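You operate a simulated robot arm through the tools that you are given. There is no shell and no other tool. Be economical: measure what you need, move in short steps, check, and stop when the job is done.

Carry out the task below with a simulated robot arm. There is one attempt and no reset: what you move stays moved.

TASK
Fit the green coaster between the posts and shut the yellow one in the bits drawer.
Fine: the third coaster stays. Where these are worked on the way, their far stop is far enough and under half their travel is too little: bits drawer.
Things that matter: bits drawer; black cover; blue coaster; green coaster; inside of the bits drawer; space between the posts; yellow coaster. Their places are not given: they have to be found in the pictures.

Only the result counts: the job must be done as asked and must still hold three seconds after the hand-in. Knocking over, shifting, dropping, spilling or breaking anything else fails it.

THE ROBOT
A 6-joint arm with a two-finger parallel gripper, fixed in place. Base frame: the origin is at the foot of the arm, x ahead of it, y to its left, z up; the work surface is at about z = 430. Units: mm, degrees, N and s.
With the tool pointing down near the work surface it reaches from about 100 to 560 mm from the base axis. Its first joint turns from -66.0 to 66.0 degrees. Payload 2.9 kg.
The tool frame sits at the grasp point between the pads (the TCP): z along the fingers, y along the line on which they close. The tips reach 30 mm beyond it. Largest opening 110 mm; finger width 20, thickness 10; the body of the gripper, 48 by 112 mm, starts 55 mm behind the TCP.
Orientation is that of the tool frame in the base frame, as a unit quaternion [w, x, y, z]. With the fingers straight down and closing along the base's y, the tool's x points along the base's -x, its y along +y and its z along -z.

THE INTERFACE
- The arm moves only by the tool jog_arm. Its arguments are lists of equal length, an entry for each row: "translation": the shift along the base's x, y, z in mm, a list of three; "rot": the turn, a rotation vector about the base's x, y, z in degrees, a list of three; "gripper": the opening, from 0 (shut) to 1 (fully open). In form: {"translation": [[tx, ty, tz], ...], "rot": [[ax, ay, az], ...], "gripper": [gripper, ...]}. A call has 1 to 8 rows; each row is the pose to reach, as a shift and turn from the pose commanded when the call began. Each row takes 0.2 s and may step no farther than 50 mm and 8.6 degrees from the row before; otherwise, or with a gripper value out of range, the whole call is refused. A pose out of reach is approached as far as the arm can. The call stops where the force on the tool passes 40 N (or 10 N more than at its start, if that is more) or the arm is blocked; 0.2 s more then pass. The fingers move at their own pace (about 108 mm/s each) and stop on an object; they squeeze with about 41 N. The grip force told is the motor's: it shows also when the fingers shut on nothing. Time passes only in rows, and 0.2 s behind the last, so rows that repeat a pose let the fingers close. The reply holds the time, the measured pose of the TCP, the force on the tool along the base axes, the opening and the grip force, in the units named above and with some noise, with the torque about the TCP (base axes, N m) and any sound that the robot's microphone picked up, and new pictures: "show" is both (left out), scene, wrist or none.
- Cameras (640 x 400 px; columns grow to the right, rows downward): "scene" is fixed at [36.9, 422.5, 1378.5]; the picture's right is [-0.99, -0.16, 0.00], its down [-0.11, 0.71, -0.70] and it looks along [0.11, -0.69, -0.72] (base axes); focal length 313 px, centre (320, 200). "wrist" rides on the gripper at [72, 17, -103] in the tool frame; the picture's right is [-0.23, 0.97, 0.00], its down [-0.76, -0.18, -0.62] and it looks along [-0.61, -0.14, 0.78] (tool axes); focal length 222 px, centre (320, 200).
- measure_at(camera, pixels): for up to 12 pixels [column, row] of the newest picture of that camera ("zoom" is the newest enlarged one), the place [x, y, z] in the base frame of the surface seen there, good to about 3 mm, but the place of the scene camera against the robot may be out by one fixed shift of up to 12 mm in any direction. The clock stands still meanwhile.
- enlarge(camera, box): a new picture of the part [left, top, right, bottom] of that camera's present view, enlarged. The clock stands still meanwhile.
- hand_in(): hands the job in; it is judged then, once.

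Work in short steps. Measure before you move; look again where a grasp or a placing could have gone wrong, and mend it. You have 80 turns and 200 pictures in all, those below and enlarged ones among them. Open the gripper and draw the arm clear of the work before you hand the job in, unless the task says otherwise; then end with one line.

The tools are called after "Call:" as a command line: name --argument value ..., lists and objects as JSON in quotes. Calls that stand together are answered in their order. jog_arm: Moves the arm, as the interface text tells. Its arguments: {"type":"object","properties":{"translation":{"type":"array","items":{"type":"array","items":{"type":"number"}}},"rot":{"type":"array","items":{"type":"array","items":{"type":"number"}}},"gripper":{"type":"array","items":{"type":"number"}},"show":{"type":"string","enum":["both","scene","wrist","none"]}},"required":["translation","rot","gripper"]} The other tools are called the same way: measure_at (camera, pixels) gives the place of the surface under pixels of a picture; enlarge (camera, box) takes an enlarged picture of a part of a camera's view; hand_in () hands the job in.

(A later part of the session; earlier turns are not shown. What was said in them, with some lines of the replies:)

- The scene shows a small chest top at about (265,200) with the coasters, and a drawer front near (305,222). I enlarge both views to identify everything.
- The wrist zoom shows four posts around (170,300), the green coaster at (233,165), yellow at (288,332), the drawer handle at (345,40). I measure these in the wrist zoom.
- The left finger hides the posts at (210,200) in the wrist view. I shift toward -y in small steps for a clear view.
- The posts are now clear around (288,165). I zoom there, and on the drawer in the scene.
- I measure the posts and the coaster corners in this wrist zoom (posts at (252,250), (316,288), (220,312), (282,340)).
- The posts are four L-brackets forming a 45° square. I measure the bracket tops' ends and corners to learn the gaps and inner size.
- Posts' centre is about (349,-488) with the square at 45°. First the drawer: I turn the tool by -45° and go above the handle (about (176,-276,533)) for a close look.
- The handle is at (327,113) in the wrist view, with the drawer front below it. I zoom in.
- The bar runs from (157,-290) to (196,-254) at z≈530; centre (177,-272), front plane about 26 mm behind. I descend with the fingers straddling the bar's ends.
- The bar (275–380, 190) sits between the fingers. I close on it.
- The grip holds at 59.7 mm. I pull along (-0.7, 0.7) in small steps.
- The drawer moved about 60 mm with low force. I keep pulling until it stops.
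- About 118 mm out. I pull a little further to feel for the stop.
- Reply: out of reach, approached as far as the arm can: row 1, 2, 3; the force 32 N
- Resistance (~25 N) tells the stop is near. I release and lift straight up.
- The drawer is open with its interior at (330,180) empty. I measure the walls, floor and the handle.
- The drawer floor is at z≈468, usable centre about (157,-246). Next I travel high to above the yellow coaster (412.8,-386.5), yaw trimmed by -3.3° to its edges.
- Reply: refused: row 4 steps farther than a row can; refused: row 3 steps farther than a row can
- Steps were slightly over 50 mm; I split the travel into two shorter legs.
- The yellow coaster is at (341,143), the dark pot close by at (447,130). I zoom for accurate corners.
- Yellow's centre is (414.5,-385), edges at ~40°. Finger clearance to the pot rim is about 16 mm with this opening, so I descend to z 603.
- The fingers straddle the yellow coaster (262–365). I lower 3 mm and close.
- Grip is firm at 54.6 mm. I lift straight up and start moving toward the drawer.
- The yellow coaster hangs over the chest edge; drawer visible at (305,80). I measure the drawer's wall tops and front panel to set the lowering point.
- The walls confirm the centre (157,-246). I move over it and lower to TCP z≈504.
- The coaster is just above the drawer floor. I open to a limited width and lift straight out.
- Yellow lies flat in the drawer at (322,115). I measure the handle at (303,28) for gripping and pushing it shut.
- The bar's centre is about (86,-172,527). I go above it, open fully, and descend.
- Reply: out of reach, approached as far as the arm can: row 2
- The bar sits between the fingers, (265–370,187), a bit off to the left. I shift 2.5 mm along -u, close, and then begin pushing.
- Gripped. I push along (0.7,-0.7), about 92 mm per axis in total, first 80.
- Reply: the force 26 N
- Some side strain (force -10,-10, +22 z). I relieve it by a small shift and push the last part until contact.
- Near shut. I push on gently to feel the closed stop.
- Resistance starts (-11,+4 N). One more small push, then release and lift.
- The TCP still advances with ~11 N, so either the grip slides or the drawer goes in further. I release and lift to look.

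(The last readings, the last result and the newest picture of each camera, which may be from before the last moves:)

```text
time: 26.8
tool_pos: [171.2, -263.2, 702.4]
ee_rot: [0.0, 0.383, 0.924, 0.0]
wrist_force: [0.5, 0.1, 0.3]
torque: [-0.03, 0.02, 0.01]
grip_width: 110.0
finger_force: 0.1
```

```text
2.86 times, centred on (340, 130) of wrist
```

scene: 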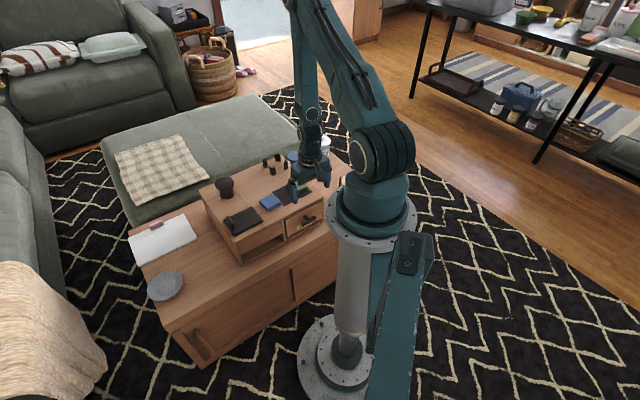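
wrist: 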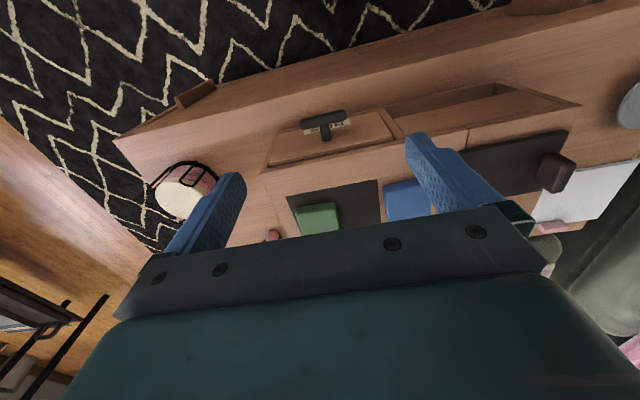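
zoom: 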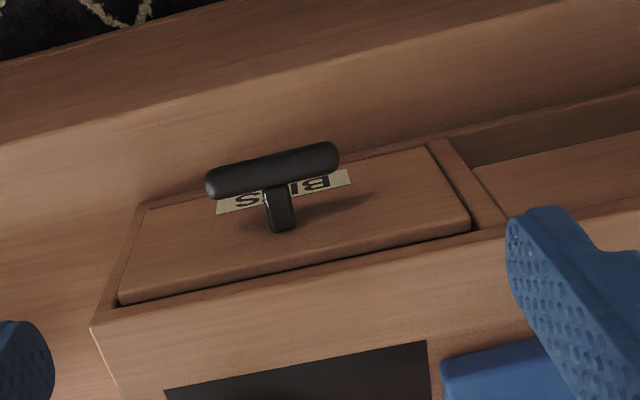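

The drawer appears shut. I compare the scene with the earlier zoom to check that the chest itself has not slid.

Call:
measure_at --camera "zoom" --pixels '[[208, 180], [338, 155], [92, 330], [468, 228], [282, 228], [165, 390], [428, 342], [505, 222]]'

Call:
enlarge --camera "scene" --box '[200, 140, 340, 260]'

```text
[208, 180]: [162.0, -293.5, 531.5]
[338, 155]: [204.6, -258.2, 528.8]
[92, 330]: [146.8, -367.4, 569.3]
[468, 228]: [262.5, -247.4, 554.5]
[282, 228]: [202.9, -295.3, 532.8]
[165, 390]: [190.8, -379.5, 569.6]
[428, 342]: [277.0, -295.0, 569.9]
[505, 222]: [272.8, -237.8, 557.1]
```

```text
3.33 times, centred on (270, 200) of scene
```

zoom: 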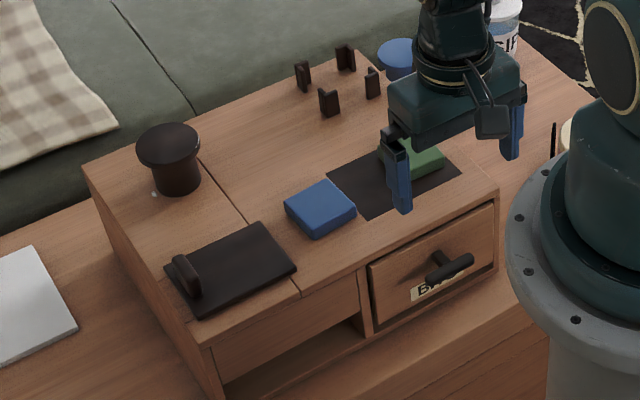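

The chest slid about 9–12 mm in the push direction (mat corner (181.8,-372.5) → (190.8,-379.5)). I will bring it back by reopening the drawer and drawing it against its stop, then close it to a known position. First I go down onto the handle, now centred near (183,-276).

Call:
jog_arm --translation '[[12, -13, -40], [12, -13, -85], [12, -13, -130], [12, -13, -165], [12, -13, -177], [12, -13, -177], [12, -13, -177], [12, -13, -177]]' --rot '[[0, 0, 0], [0, 0, 0], [0, 0, 0], [0, 0, 0], [0, 0, 0], [0, 0, 0], [0, 0, 0], [0, 0, 0]]' --gripper '[1, 1, 1, 1, 1, 0.3, 0.3, 0.3]' --show "wrist"

```text
time: 28.6
tool_pos: [182.1, -277.2, 523.6]
ee_rot: [0.0, 0.382, 0.924, 0.0]
wrist_force: [7.5, 6.8, -0.3]
torque: [-0.04, -0.8, 0.6]
grip_width: 59.6
finger_force: 41.4
```

wrist: 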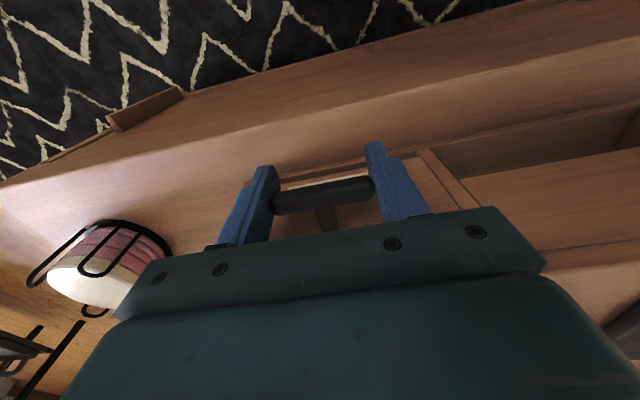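

Gripped at the shut position (182.1,-277.2). I pull it open about 113 mm.

Call:
jog_arm --translation '[[-9, 11, 0], [-19, 21, 0], [-29, 31, 0], [-39, 41, 0], [-49, 51, 0], [-59, 61, 0], [-69, 71, 0], [-79, 81, 0]]' --rot '[[0, 0, 0], [0, 0, 0], [0, 0, 0], [0, 0, 0], [0, 0, 0], [0, 0, 0], [0, 0, 0], [0, 0, 0]]' --gripper '[0.3, 0.3, 0.3, 0.3, 0.3, 0.3, 0.3, 0.3]' --show "none"

Call:
jog_arm --translation '[[0, 0, 0], [0, 0, 0], [0, 0, 40], [0, 0, 85], [0, 0, 130], [0, 0, 165]]' --rot '[[0, 0, 0], [0, 0, 0], [0, 0, 0], [0, 0, 0], [0, 0, 0], [0, 0, 0]]' --gripper '[1, 1, 1, 1, 1, 1]'

```text
time: 30.4
tool_pos: [101.9, -196.0, 522.4]
ee_rot: [0.001, 0.382, 0.924, -0.001]
wrist_force: [-1.0, -1.7, 0.0]
torque: [0.02, -0.42, -0.32]
grip_width: 59.5
finger_force: 40.8
```

```text
time: 31.8
tool_pos: [99.4, -193.7, 689.1]
ee_rot: [-0.001, 0.383, 0.924, 0.0]
wrist_force: [0.1, -0.1, 0.7]
torque: [-0.04, 0.01, -0.02]
grip_width: 110.0
finger_force: 0.0
```

scene: 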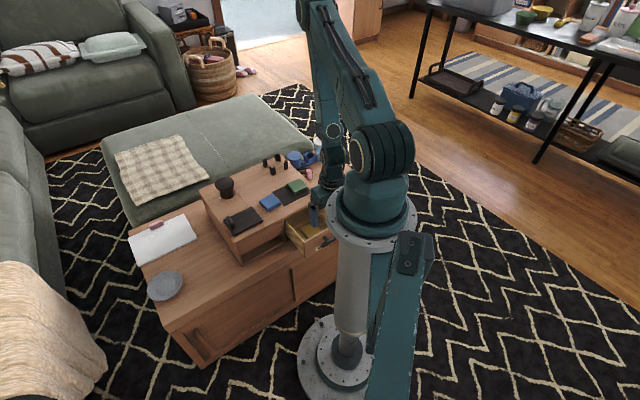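
wrist: 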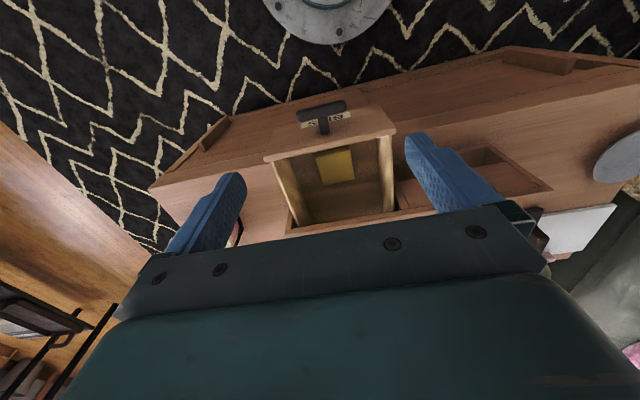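

The drawer is open again. I measure the yellow coaster (337,165), panel and walls, and chest reference.

Call:
enlarge --camera "wrist" --box '[250, 90, 420, 230]'

Call:
measure_at --camera "wrist" --pixels '[[318, 155], [352, 150], [355, 178], [325, 184], [337, 165], [300, 162], [375, 145], [335, 148], [270, 160], [392, 135]]'

```text
2.86 times, centred on (335, 160) of wrist
```

zoom: 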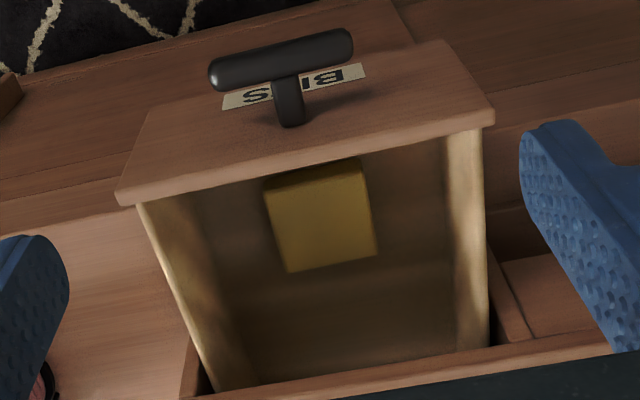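

```text
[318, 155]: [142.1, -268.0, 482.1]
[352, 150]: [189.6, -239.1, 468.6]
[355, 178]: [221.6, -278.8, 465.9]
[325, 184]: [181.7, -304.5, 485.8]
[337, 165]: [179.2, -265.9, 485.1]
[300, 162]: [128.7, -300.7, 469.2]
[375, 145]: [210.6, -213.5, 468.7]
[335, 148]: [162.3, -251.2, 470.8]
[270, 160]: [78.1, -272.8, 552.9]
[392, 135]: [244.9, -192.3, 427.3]
```

The gap between panel (x−y≈358) and yellow (≈410) is about 37 mm; I lower the closed fingers into it at (145.5,-233.5).

Call:
jog_arm --translation '[[23, -20, 0], [46, -40, 0], [46, -40, -45], [46, -40, -90], [46, -40, -135], [46, -40, -166]]' --rot '[[0, 0, 0], [0, 0, 0], [0, 0, 0], [0, 0, 0], [0, 0, 0], [0, 0, 0]]' --gripper '[0.3, 0, 0, 0, 0, 0]' --show "wrist"

```text
time: 33.2
tool_pos: [148.8, -236.5, 521.4]
ee_rot: [0.0, 0.382, 0.924, 0.0]
wrist_force: [0.2, 0.6, -0.5]
torque: [0.01, 0.0, 0.03]
grip_width: 0.1
finger_force: 37.4
```

wrist: 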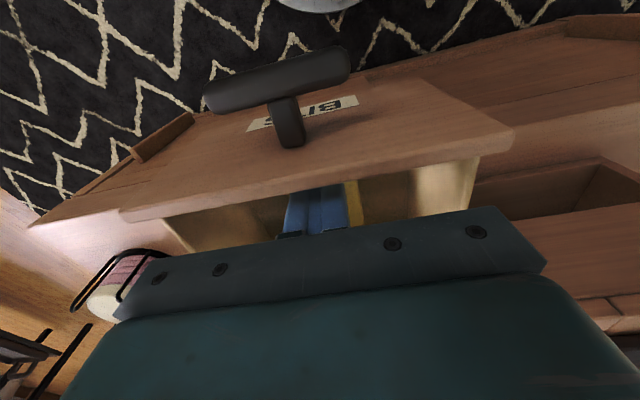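

The fingers stand between panel and coaster. I push outward in small steps, watching the force.

Call:
jog_arm --translation '[[-4, 4, 0], [-8, 8, 0], [-12, 12, 0], [-15, 15, 0]]' --rot '[[0, 0, 0], [0, 0, 0], [0, 0, 0], [0, 0, 0]]' --gripper '[0, 0, 0, 0]' --show "none"

Call:
jog_arm --translation '[[-1.5, 1.5, 0], [-3, 3, 0]]' --rot '[[0, 0, 0], [0, 0, 0]]' --gripper '[0, 0]' --show "wrist"

```text
time: 34.2
tool_pos: [132.9, -220.1, 521.9]
ee_rot: [0.0, 0.383, 0.924, -0.001]
wrist_force: [0.1, -1.5, 0.6]
torque: [0.0, -0.01, 0.01]
grip_width: 0.1
finger_force: 37.7
```

```text
time: 34.8
tool_pos: [131.8, -218.6, 523.4]
ee_rot: [0.002, 0.382, 0.924, -0.001]
wrist_force: [10.0, -5.4, 1.7]
torque: [0.17, 0.25, 0.05]
grip_width: 0.1
finger_force: 37.6
```

wrist: 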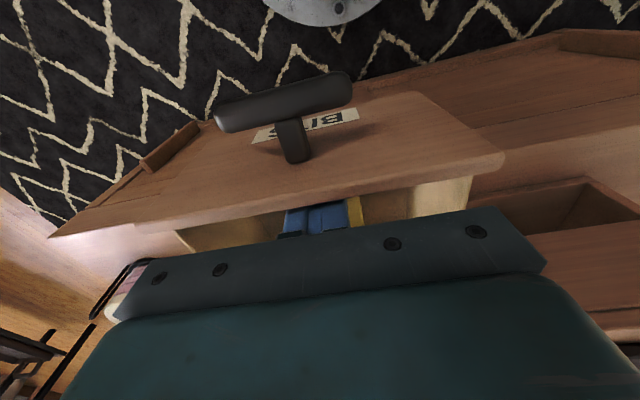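

Resistance of 11 N at x−y≈350, where the stop was expected. I drag about 6 mm and compare.

Call:
jog_arm --translation '[[-1.5, 1.5, 0], [-3, 3, 0], [-4.5, 4.5, 0]]' --rot '[[0, 0, 0], [0, 0, 0], [0, 0, 0]]' --gripper '[0, 0, 0]' --show "none"

Call:
enlarge --camera "scene" --box '[200, 140, 340, 260]'

```text
time: 35.6
tool_pos: [125.5, -212.9, 523.0]
ee_rot: [0.0, 0.382, 0.924, 0.0]
wrist_force: [13.3, -10.1, 2.8]
torque: [0.25, 0.3, -0.12]
grip_width: 0.0
finger_force: 37.6
```

```text
3.33 times, centred on (270, 200) of scene
```

zoom: 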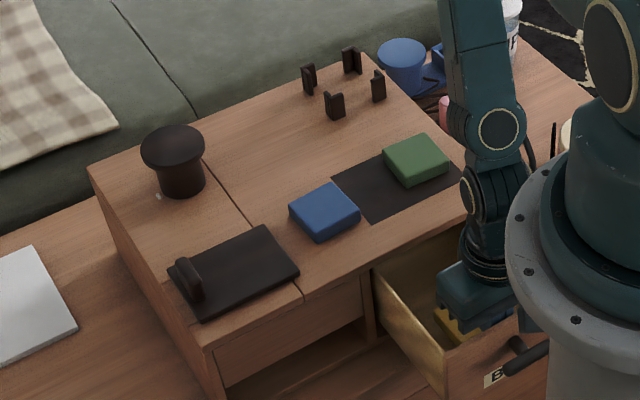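

The chest is nearly back: pot (173,146) vs (174,148) before, mat tip (465,177) vs (467,178). About 2–3 mm more.

Call:
jog_arm --translation '[[-1, 1, 0], [-2, 2, 0]]' --rot '[[0, 0, 0], [0, 0, 0]]' --gripper '[0, 0]' --show "none"

Call:
enlarge --camera "scene" --box '[200, 140, 340, 260]'

```text
time: 36.2
tool_pos: [123.8, -211.2, 523.2]
ee_rot: [0.0, 0.383, 0.924, 0.0]
wrist_force: [14.2, -11.0, 1.8]
torque: [0.29, 0.35, -0.18]
grip_width: 0.0
finger_force: 38.0
```

```text
3.33 times, centred on (270, 200) of scene
```

zoom: 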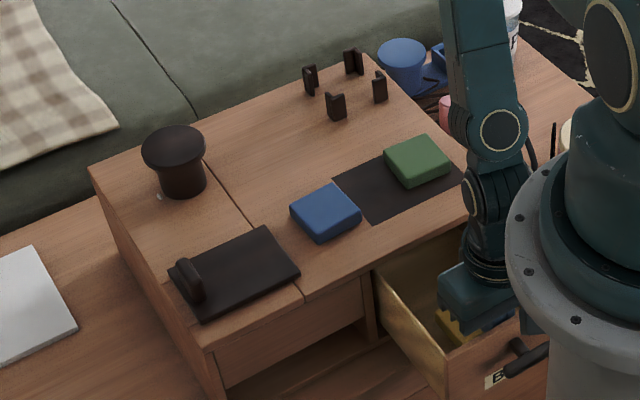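

Restored within a pixel. Now I back off, lift out and go to the handle (about (87,-175)).

Call:
jog_arm --translation '[[5, -5, 0], [5, -5, 45], [5, -5, 90], [5, -5, 135], [5, -5, 165], [-18, 18, 165], [-36, 36, 160]]' --rot '[[0, 0, 0], [0, 0, 0], [0, 0, 0], [0, 0, 0], [0, 0, 0], [0, 0, 0], [0, 0, 0]]' --gripper '[0, 0, 0, 0, 0.3, 1, 1]' --show "wrist"

Call:
enlarge --camera "wrist" --box '[250, 60, 420, 200]'

```text
time: 37.8
tool_pos: [87.0, -174.1, 682.4]
ee_rot: [0.0, 0.384, 0.924, 0.0]
wrist_force: [-0.8, -0.1, 0.4]
torque: [0.0, -0.02, 0.05]
grip_width: 109.7
finger_force: 0.0
```

wrist: 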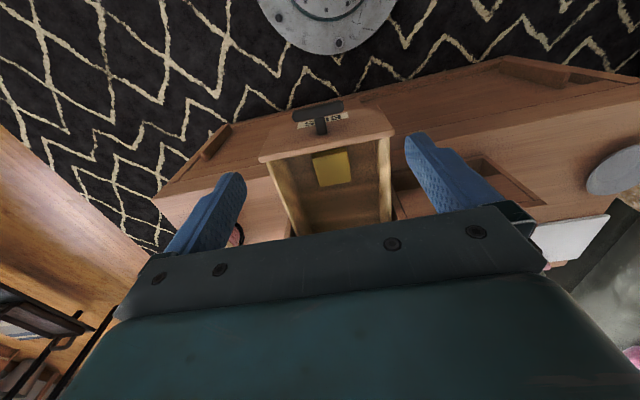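

```text
2.86 times, centred on (335, 130) of wrist
```

zoom: 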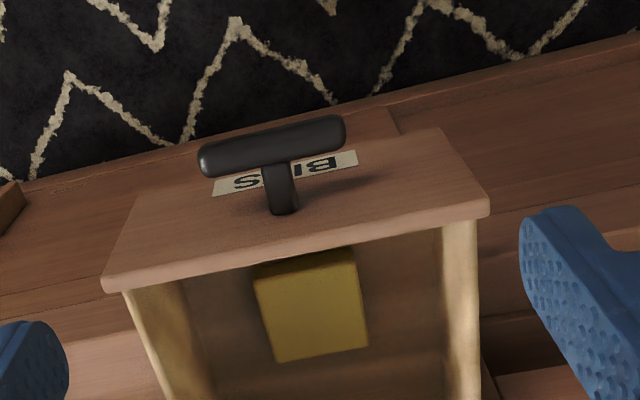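

Call:
measure_at --camera "zoom" --pixels '[[204, 158], [343, 128], [272, 145], [285, 212], [105, 285], [488, 208]]'

Call:
jog_arm --translation '[[0, 0, -45], [0, 0, -90], [0, 0, -130]]' --rot '[[0, 0, 0], [0, 0, 0], [0, 0, 0]]' --gripper '[1, 1, 1]' --show "none"

```text
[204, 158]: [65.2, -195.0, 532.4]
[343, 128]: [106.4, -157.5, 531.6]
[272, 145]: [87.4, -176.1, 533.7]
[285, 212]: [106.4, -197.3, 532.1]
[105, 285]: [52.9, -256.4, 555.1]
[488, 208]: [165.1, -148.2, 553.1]
```

```text
time: 38.6
tool_pos: [88.7, -174.5, 552.9]
ee_rot: [-0.001, 0.383, 0.924, 0.0]
wrist_force: [0.7, -0.5, 0.0]
torque: [0.03, 0.0, -0.01]
grip_width: 110.1
finger_force: 0.0
```

Bar centre is (86,-176). I finish the descent with a small sideways trim and close.

Call:
jog_arm --translation '[[-1.5, -2, -28], [-1.5, -2, -28], [-1.5, -2, -28], [-1.5, -2, -28]]' --rot '[[0, 0, 0], [0, 0, 0], [0, 0, 0], [0, 0, 0]]' --gripper '[1, 0.3, 0.3, 0.3]' --show "wrist"

```text
time: 39.6
tool_pos: [86.0, -177.0, 524.7]
ee_rot: [0.0, 0.382, 0.924, -0.001]
wrist_force: [-6.1, -4.5, 0.6]
torque: [-0.38, 0.74, -0.33]
grip_width: 59.6
finger_force: 40.9
```

wrist: 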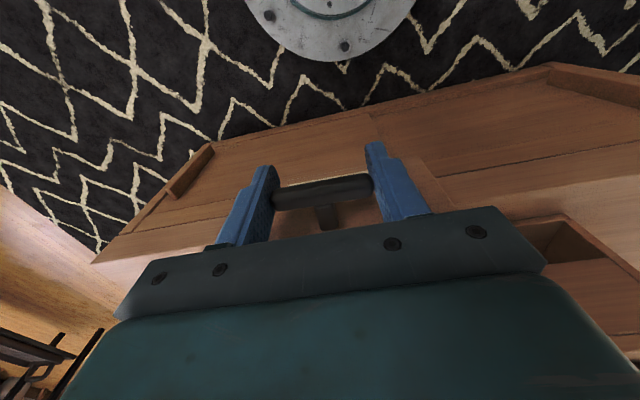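

Gripped. I push 86 mm per axis, trimming 1 mm sideways, then will creep.

Call:
jog_arm --translation '[[10, -12, 0], [21, -23, 0], [32, -34, 0], [43, -45, 0], [54, -56, 0], [65, -67, 0], [76, -78, 0], [85, -87, 0]]' --rot '[[0, 0, 0], [0, 0, 0], [0, 0, 0], [0, 0, 0], [0, 0, 0], [0, 0, 0], [0, 0, 0], [0, 0, 0]]' --gripper '[0.3, 0.3, 0.3, 0.3, 0.3, 0.3, 0.3, 0.3]' --show "wrist"

```text
time: 41.4
tool_pos: [172.0, -265.0, 525.6]
ee_rot: [0.0, 0.382, 0.924, -0.001]
wrist_force: [-2.0, -0.7, -0.1]
torque: [0.22, -0.17, -0.26]
grip_width: 59.5
finger_force: 40.8
```

wrist: 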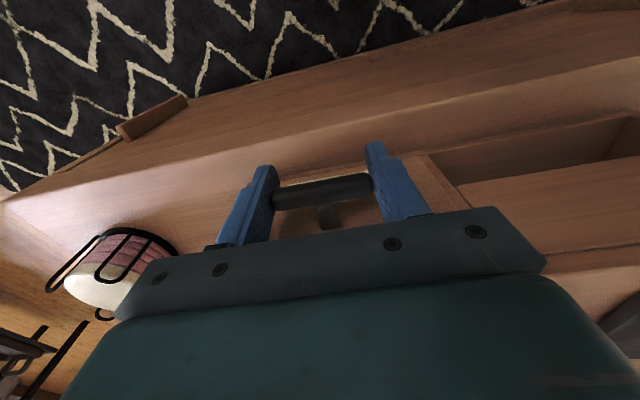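

x−y=437; shut is expected near 448–450. I creep with force checks.

Call:
jog_arm --translation '[[2, -2, 0], [4, -4, 0]]' --rot '[[0, 0, 0], [0, 0, 0]]' --gripper '[0.3, 0.3]' --show "none"

Call:
jog_arm --translation '[[1, -1, 0], [1.5, -1.5, 0]]' --rot '[[0, 0, 0], [0, 0, 0]]' --gripper '[0.3, 0.3]' --show "wrist"

```text
time: 42.0
tool_pos: [175.9, -269.3, 525.5]
ee_rot: [0.0, 0.383, 0.924, -0.001]
wrist_force: [-1.2, -0.4, 0.3]
torque: [-0.16, 0.7, -0.59]
grip_width: 59.7
finger_force: 41.2
```

```text
time: 42.6
tool_pos: [176.3, -269.3, 525.3]
ee_rot: [-0.001, 0.383, 0.924, -0.001]
wrist_force: [-3.9, -3.6, 12.1]
torque: [0.59, 0.46, -0.53]
grip_width: 60.0
finger_force: 41.2
```

wrist: 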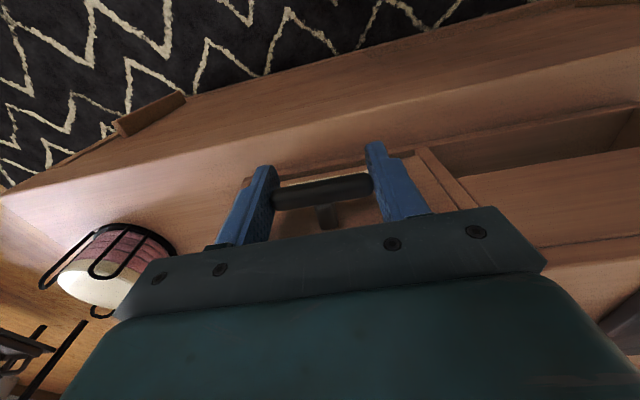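

Nearly shut (x−y 445.6; was 447.5 at the start). I add another 1.5 mm per axis.

Call:
jog_arm --translation '[[0.7, -0.7, 0], [1.5, -1.5, 0], [1.5, -1.5, 0]]' --rot '[[0, 0, 0], [0, 0, 0], [0, 0, 0]]' --gripper '[0.3, 0.3, 0.3]' --show "none"

Call:
enlarge --camera "scene" --box '[200, 140, 340, 260]'

```text
time: 43.4
tool_pos: [177.8, -270.3, 525.5]
ee_rot: [-0.002, 0.383, 0.924, -0.001]
wrist_force: [-4.0, 3.1, 5.0]
torque: [-0.6, -0.56, -0.12]
grip_width: 59.5
finger_force: 40.8
stopped in row 3: the force on the tool passed its limit at 41 N (the readings are from after the stop); the commanded pose is now the measured one
```

```text
3.33 times, centred on (270, 200) of scene
```

zoom: 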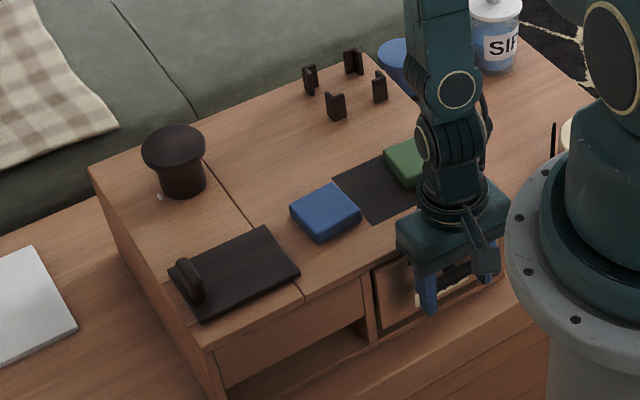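

The stop was felt (41 N) and the chest did not move. I release and lift away.

Call:
jog_arm --translation '[[0, 0, 0], [0, 0, 0], [0, 0, 0], [0, 0, 45], [0, 0, 90], [0, 0, 135], [0, 0, 175]]' --rot '[[0, 0, 0], [0, 0, 0], [0, 0, 0], [0, 0, 0], [0, 0, 0], [0, 0, 0], [0, 0, 0]]' --gripper '[1, 1, 1, 1, 1, 1, 1]' --show "wrist"

Call:
enlarge --camera "wrist" --box '[240, 60, 440, 200]'

```text
time: 45.0
tool_pos: [177.3, -271.6, 699.3]
ee_rot: [-0.001, 0.383, 0.924, 0.0]
wrist_force: [-0.2, -1.3, 0.5]
torque: [0.0, -0.03, 0.02]
grip_width: 109.7
finger_force: 0.1
```

wrist: 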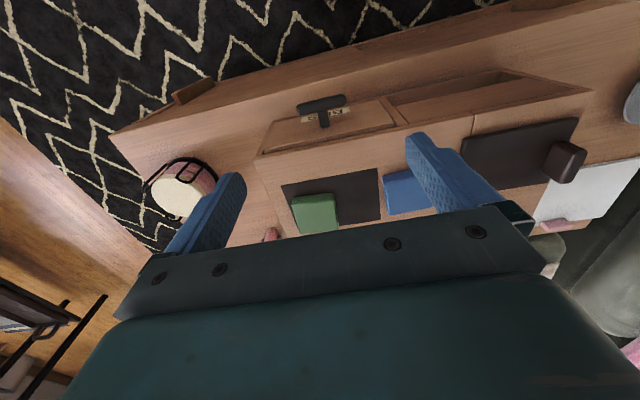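

```text
2.86 times, centred on (340, 130) of wrist
```

zoom: 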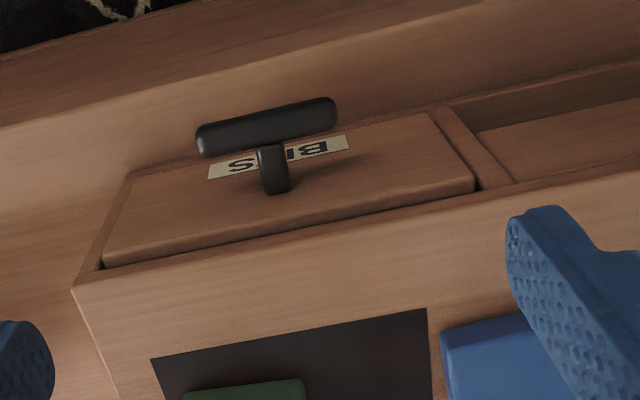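

The drawer looks shut and flush. I verify against the initial geometry by measuring the panel, bar and chest corner.

Call:
measure_at --camera "zoom" --pixels '[[105, 262], [473, 185], [75, 290], [275, 192], [198, 140], [335, 110], [428, 312], [153, 360], [510, 180]]'

Call:
jog_arm --translation '[[20, -30, 15], [42, -75, 15], [58, -111, 10]]' --rot '[[0, 0, -1], [0, 0, -2], [0, 0, -3]]' --gripper '[0.75, 0.75, 0.75]' --show "wrist"

Call:
enlarge --camera "wrist" --box '[230, 80, 430, 220]'

```text
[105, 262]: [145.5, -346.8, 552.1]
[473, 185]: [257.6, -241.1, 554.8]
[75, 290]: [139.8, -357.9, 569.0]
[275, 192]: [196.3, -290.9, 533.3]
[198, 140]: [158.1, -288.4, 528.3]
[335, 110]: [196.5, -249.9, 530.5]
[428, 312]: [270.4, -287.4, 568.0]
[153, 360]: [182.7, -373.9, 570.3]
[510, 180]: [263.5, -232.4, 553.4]
```

```text
time: 45.8
tool_pos: [234.5, -380.9, 709.2]
ee_rot: [-0.001, 0.407, 0.913, 0.001]
wrist_force: [0.0, -0.4, 0.6]
torque: [0.04, 0.0, 0.0]
grip_width: 82.5
finger_force: 0.0
```

wrist: 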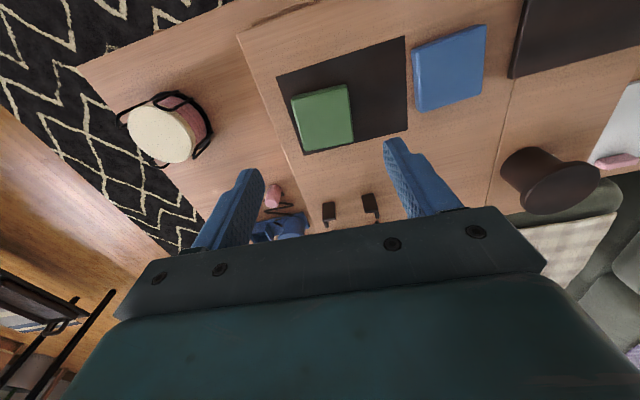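

```text
2.86 times, centred on (330, 150) of wrist
```

zoom: 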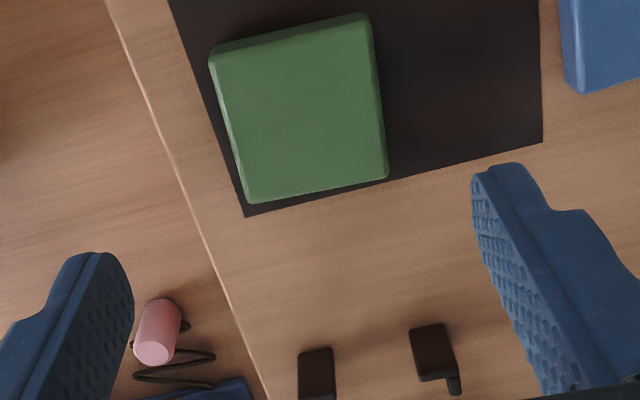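

All drawer and chest points match the start within ~2 mm. Now I measure green's corners.

Call:
measure_at --camera "zoom" --pixels '[[212, 58], [366, 17], [386, 175], [249, 200], [300, 110], [231, 130], [377, 100]]'

```text
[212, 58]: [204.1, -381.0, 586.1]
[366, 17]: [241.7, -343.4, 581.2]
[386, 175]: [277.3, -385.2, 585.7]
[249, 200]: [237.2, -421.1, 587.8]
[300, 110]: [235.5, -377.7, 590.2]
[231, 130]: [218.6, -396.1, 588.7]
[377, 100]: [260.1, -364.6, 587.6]
```

Green's centre is (239.5,-382.5), edges at ~42° matching the tool. I descend to z 603.

Call:
jog_arm --translation '[[5, -2, -40], [5, -2, -80], [5, -2, -106], [5, -2, -106]]' --rot '[[0, 0, 0], [0, 0, 0], [0, 0, 0], [0, 0, 0]]' --gripper '[0.75, 0.75, 0.75, 0.75]' --show "wrist"

```text
time: 46.8
tool_pos: [237.4, -383.7, 603.6]
ee_rot: [-0.001, 0.407, 0.913, 0.0]
wrist_force: [-0.3, 0.8, -0.1]
torque: [0.01, -0.02, 0.01]
grip_width: 82.4
finger_force: 0.1
```

wrist: 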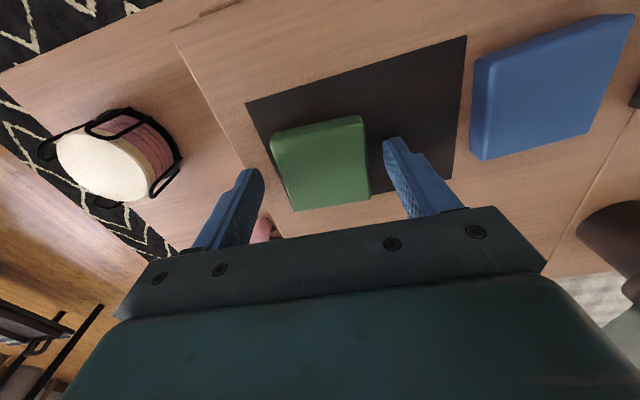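

Green is centred between the fingers (270–370). I close and check.

Call:
jog_arm --translation '[[0, 0, -1], [0, 0, -1], [0, 0, -1]]' --rot '[[0, 0, 0], [0, 0, 0], [0, 0, 0]]' --gripper '[0.35, 0.35, 0.35]' --show "wrist"

```text
time: 47.6
tool_pos: [238.6, -384.2, 604.0]
ee_rot: [-0.001, 0.407, 0.914, 0.0]
wrist_force: [-4.3, 1.2, 13.4]
torque: [0.09, 0.1, -0.02]
grip_width: 54.6
finger_force: 40.8
```

wrist: 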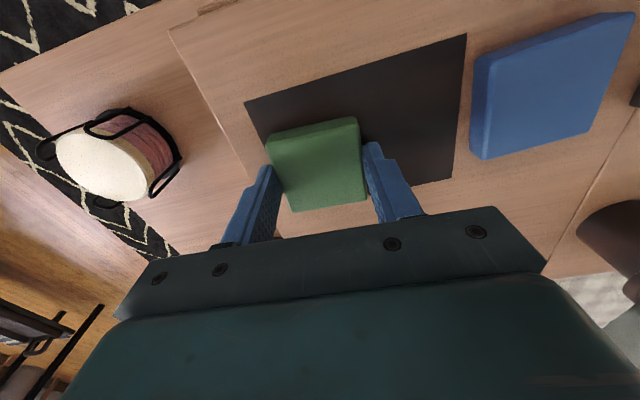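

Firm grip at 54.6 mm. I lift and carry green toward the posts, turning +3° to 45°.

Call:
jog_arm --translation '[[0, 0, 40], [0, 0, 85], [25, -24, 90], [50, -48, 90], [75, -70, 90], [95, -88, 90]]' --rot '[[0, 0, 0], [0, 0, 0], [0, 0, 1], [0, 0, 2], [0, 0, 3], [0, 0, 3]]' --gripper '[0.35, 0.35, 0.35, 0.35, 0.35, 0.35]'

```text
time: 49.0
tool_pos: [335.5, -470.8, 693.8]
ee_rot: [-0.002, 0.382, 0.924, 0.001]
wrist_force: [0.0, 0.0, -0.8]
torque: [0.0, 0.02, 0.0]
grip_width: 54.7
finger_force: 40.6
```

scene: 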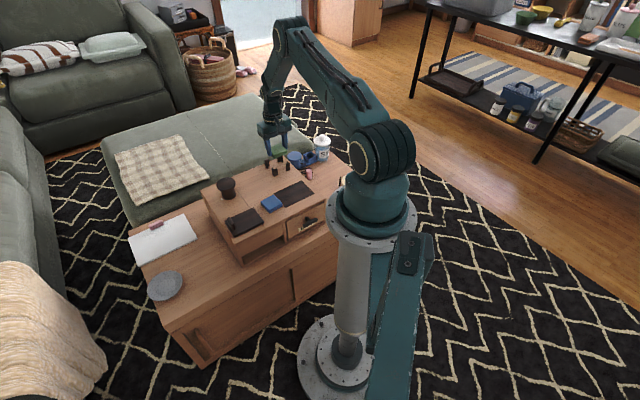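
wrist: 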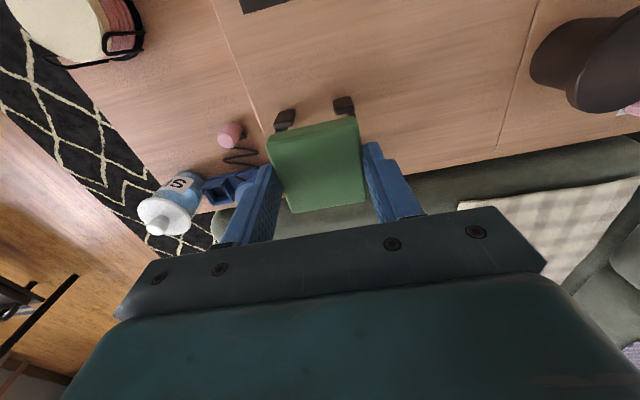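

Posts P1 (285,118) and P2 (343,105) show above the coaster. I zoom and measure both coaster corners and posts.

Call:
enlarge --camera "wrist" --box '[250, 85, 390, 225]'

```text
2.86 times, centred on (320, 155) of wrist
```

zoom: 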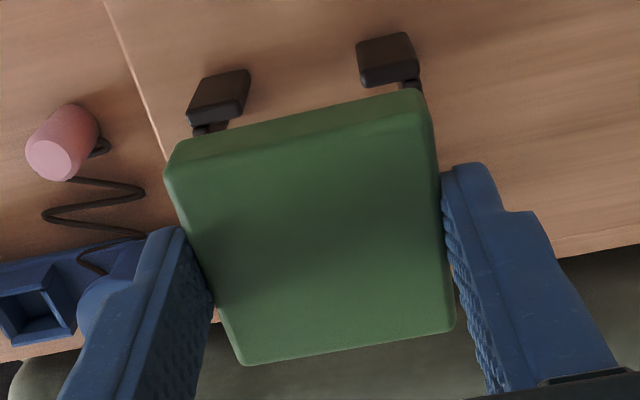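

Call:
measure_at --camera "zoom" --pixels '[[178, 172], [425, 118], [450, 325], [248, 360], [195, 85], [248, 72], [190, 118], [236, 112], [358, 45], [408, 35], [362, 80], [415, 78]]'

```text
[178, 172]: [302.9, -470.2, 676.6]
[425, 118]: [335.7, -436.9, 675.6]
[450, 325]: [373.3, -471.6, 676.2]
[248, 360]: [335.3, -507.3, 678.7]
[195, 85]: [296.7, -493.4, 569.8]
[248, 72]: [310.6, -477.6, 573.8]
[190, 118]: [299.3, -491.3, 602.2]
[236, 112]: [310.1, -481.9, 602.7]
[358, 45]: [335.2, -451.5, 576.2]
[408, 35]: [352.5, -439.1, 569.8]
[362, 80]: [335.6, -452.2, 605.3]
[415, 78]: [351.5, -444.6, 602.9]
```

Coaster centre is TCP+(1.3,-0.7); the posts' opening is centred near (349.7,-489.7), about 60 mm wide. I move over it to just above the post tops (TCP z 645).

Call:
jog_arm --translation '[[7, -9, 0], [13, -18, 0], [13, -18, -30], [13, -18, -46]]' --rot '[[0, 0, 0], [0, 0, 0], [0, 0, 0], [0, 0, 0]]' --gripper '[0.35, 0.35, 0.35, 0.35]'

Call:
enlarge --camera "wrist" --box '[220, 85, 420, 225]'

Call:
enlarge --camera "scene" --box '[245, 130, 315, 190]'

```text
time: 50.0
tool_pos: [349.1, -489.7, 647.0]
ee_rot: [-0.001, 0.384, 0.923, 0.0]
wrist_force: [0.2, -0.4, 0.2]
torque: [0.01, 0.0, -0.03]
grip_width: 54.7
finger_force: 40.9
```

scene: 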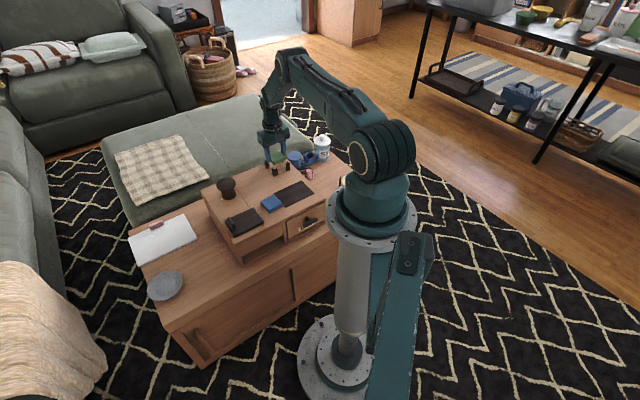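
wrist: 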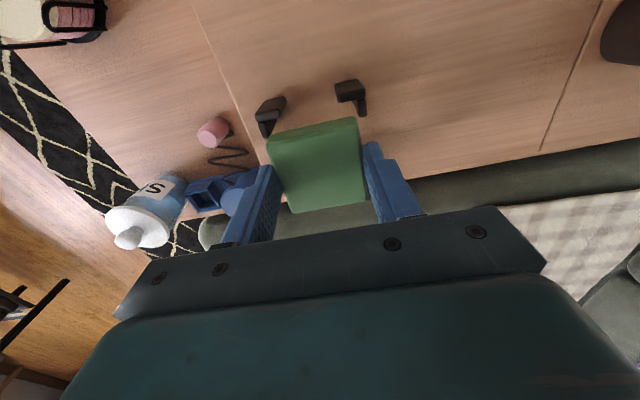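

```text
2.86 times, centred on (320, 155) of wrist
```

zoom: 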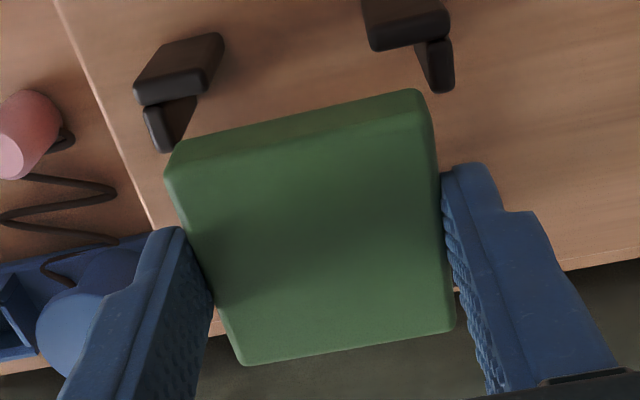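

```text
6.67 times, centred on (280, 160) of scene
```

zoom: 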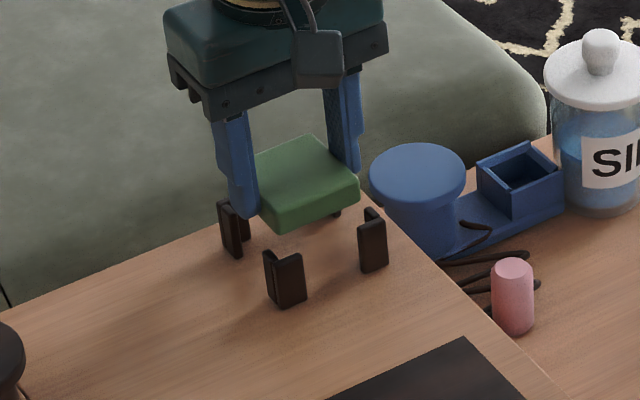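

Everything lines up visually. I measure the post inner edges against the coaster edges in the wrist view for a final centring.

Call:
enlarge --camera "wrist" --box '[220, 85, 420, 225]'

Call:
measure_at --camera "zoom" --pixels '[[136, 93], [203, 82], [150, 115], [165, 150], [195, 100], [372, 40], [448, 25], [418, 48], [450, 88], [432, 88], [178, 172], [425, 118]]'

```text
2.86 times, centred on (320, 155) of wrist
```

zoom: 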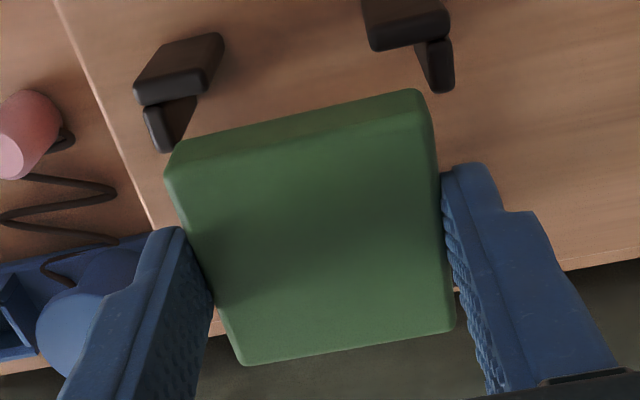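

```text
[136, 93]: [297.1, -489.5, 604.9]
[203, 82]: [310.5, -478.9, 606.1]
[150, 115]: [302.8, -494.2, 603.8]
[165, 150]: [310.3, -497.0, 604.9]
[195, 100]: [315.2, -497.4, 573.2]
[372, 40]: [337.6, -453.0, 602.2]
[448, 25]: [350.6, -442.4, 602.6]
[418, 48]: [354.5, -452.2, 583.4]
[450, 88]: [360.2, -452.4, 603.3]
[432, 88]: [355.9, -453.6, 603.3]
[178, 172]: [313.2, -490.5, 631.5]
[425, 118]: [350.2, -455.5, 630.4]
```

The opening's inner faces are at u −129…−69 (centre −99), coaster at −99.9; v margins about 5 mm. I nudge 0.5 mm and lower in steps.

Call:
jog_arm --translation '[[0.5, 0.5, -8], [0.5, 0.5, -18], [0.5, 0.5, -28]]' --rot '[[0, 0, 0], [0, 0, 0], [0, 0, 0]]' --gripper '[0.35, 0.35, 0.35]'

Call:
enlarge --camera "scene" --box '[245, 130, 315, 190]'

```text
time: 50.8
tool_pos: [347.5, -488.3, 618.3]
ee_rot: [-0.002, 0.383, 0.924, 0.0]
wrist_force: [-0.4, -0.2, -0.8]
torque: [-0.01, 0.01, 0.01]
grip_width: 54.9
finger_force: 40.4
```

scene: 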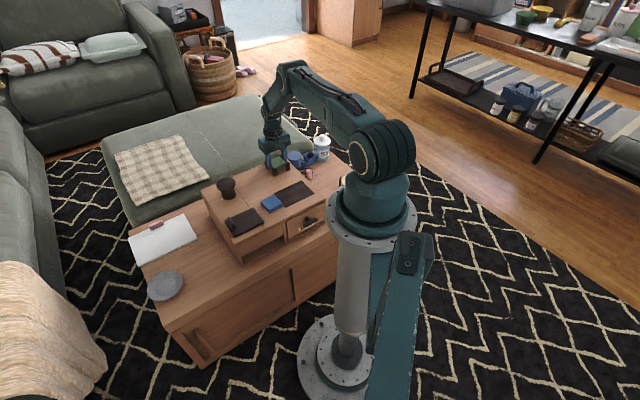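
wrist: 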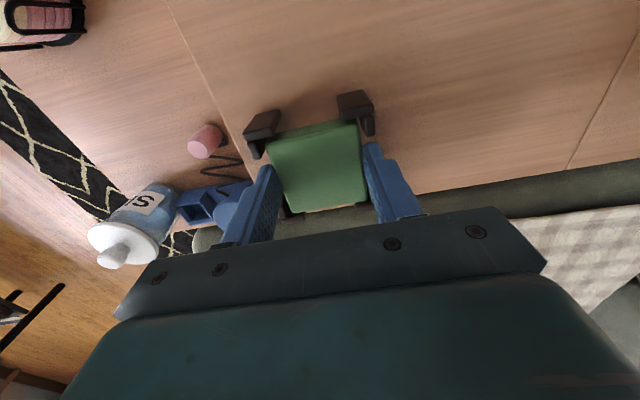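

```text
6.67 times, centred on (280, 160) of scene
```

zoom: 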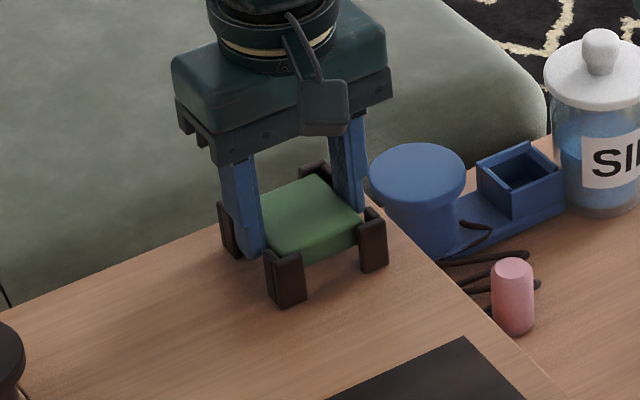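

The coaster has entered between the posts with no force. I lower the last 14 mm and check.

Call:
jog_arm --translation '[[0, 0, -7], [0, 0, -13], [0, 0, -15]]' --rot '[[0, 0, 0], [0, 0, 0], [0, 0, 0]]' --gripper '[0.35, 0.35, 0.35]' --show "wrist"

```text
time: 51.6
tool_pos: [347.9, -489.0, 604.6]
ee_rot: [-0.002, 0.382, 0.924, -0.001]
wrist_force: [-1.5, 2.1, 3.0]
torque: [0.02, -0.03, 0.0]
grip_width: 54.8
finger_force: 40.9
```

wrist: 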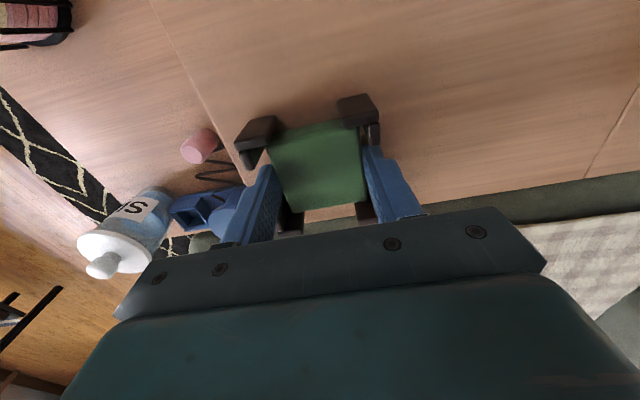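

It rests on the chest top (3 N). I open modestly in the gaps and lift straight up.

Call:
jog_arm --translation '[[0, 0, 0], [0, 0, 0], [0, 0, 25], [0, 0, 65], [0, 0, 105], [-20, 20, 140], [-45, 45, 150]]' --rot '[[0, 0, 0], [0, 0, 0], [0, 0, 0], [0, 0, 0], [0, 0, 0], [0, 0, 0], [0, 0, 0]]' --gripper '[0.65, 0.65, 0.65, 0.65, 0.65, 0.8, 1]'

Call:
enlarge --camera "scene" --box '[200, 140, 340, 260]'

Call:
enlarge --camera "wrist" --box '[220, 85, 420, 225]'

```text
time: 53.2
tool_pos: [301.0, -444.5, 756.5]
ee_rot: [-0.002, 0.383, 0.924, -0.001]
wrist_force: [0.3, 0.2, -0.5]
torque: [0.04, 0.0, 0.03]
grip_width: 109.8
finger_force: 0.0
```

scene: 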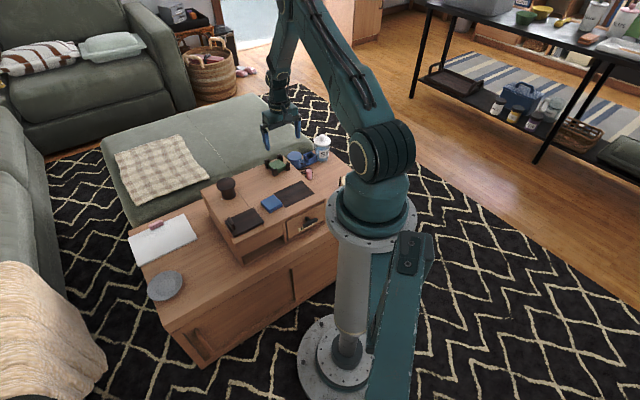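
wrist: 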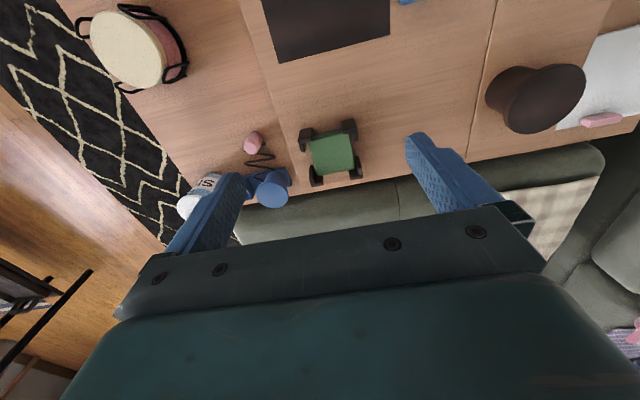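

```text
3.33 times, centred on (270, 200) of scene
```

zoom: 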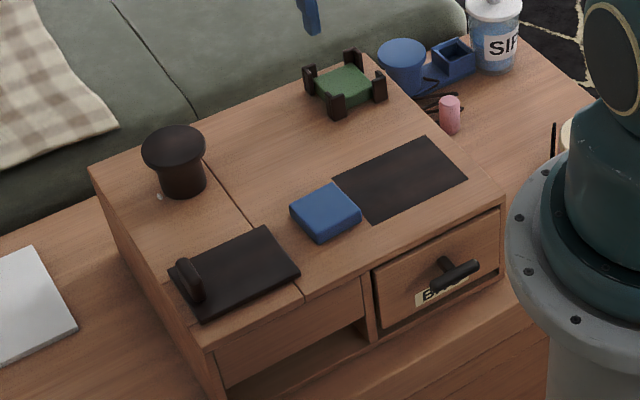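

```text
2.86 times, centred on (320, 155) of wrist
```

zoom: 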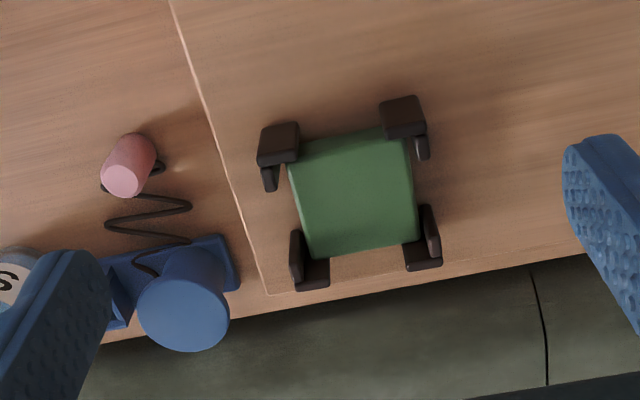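

Green lies flat between the four posts, the drawer is shut, and the chest and everything on it are where they started. The gripper is open and clear, so I hand in.

Call:
hand_in

```text
The job is handed in.
```

The green coaster is flat between the posts and the yellow one is shut in the bits drawer. The first closing push slid the chest about 10 mm; I drew it back to within about 2 mm of its start, and the blue coaster stayed where it was on it.
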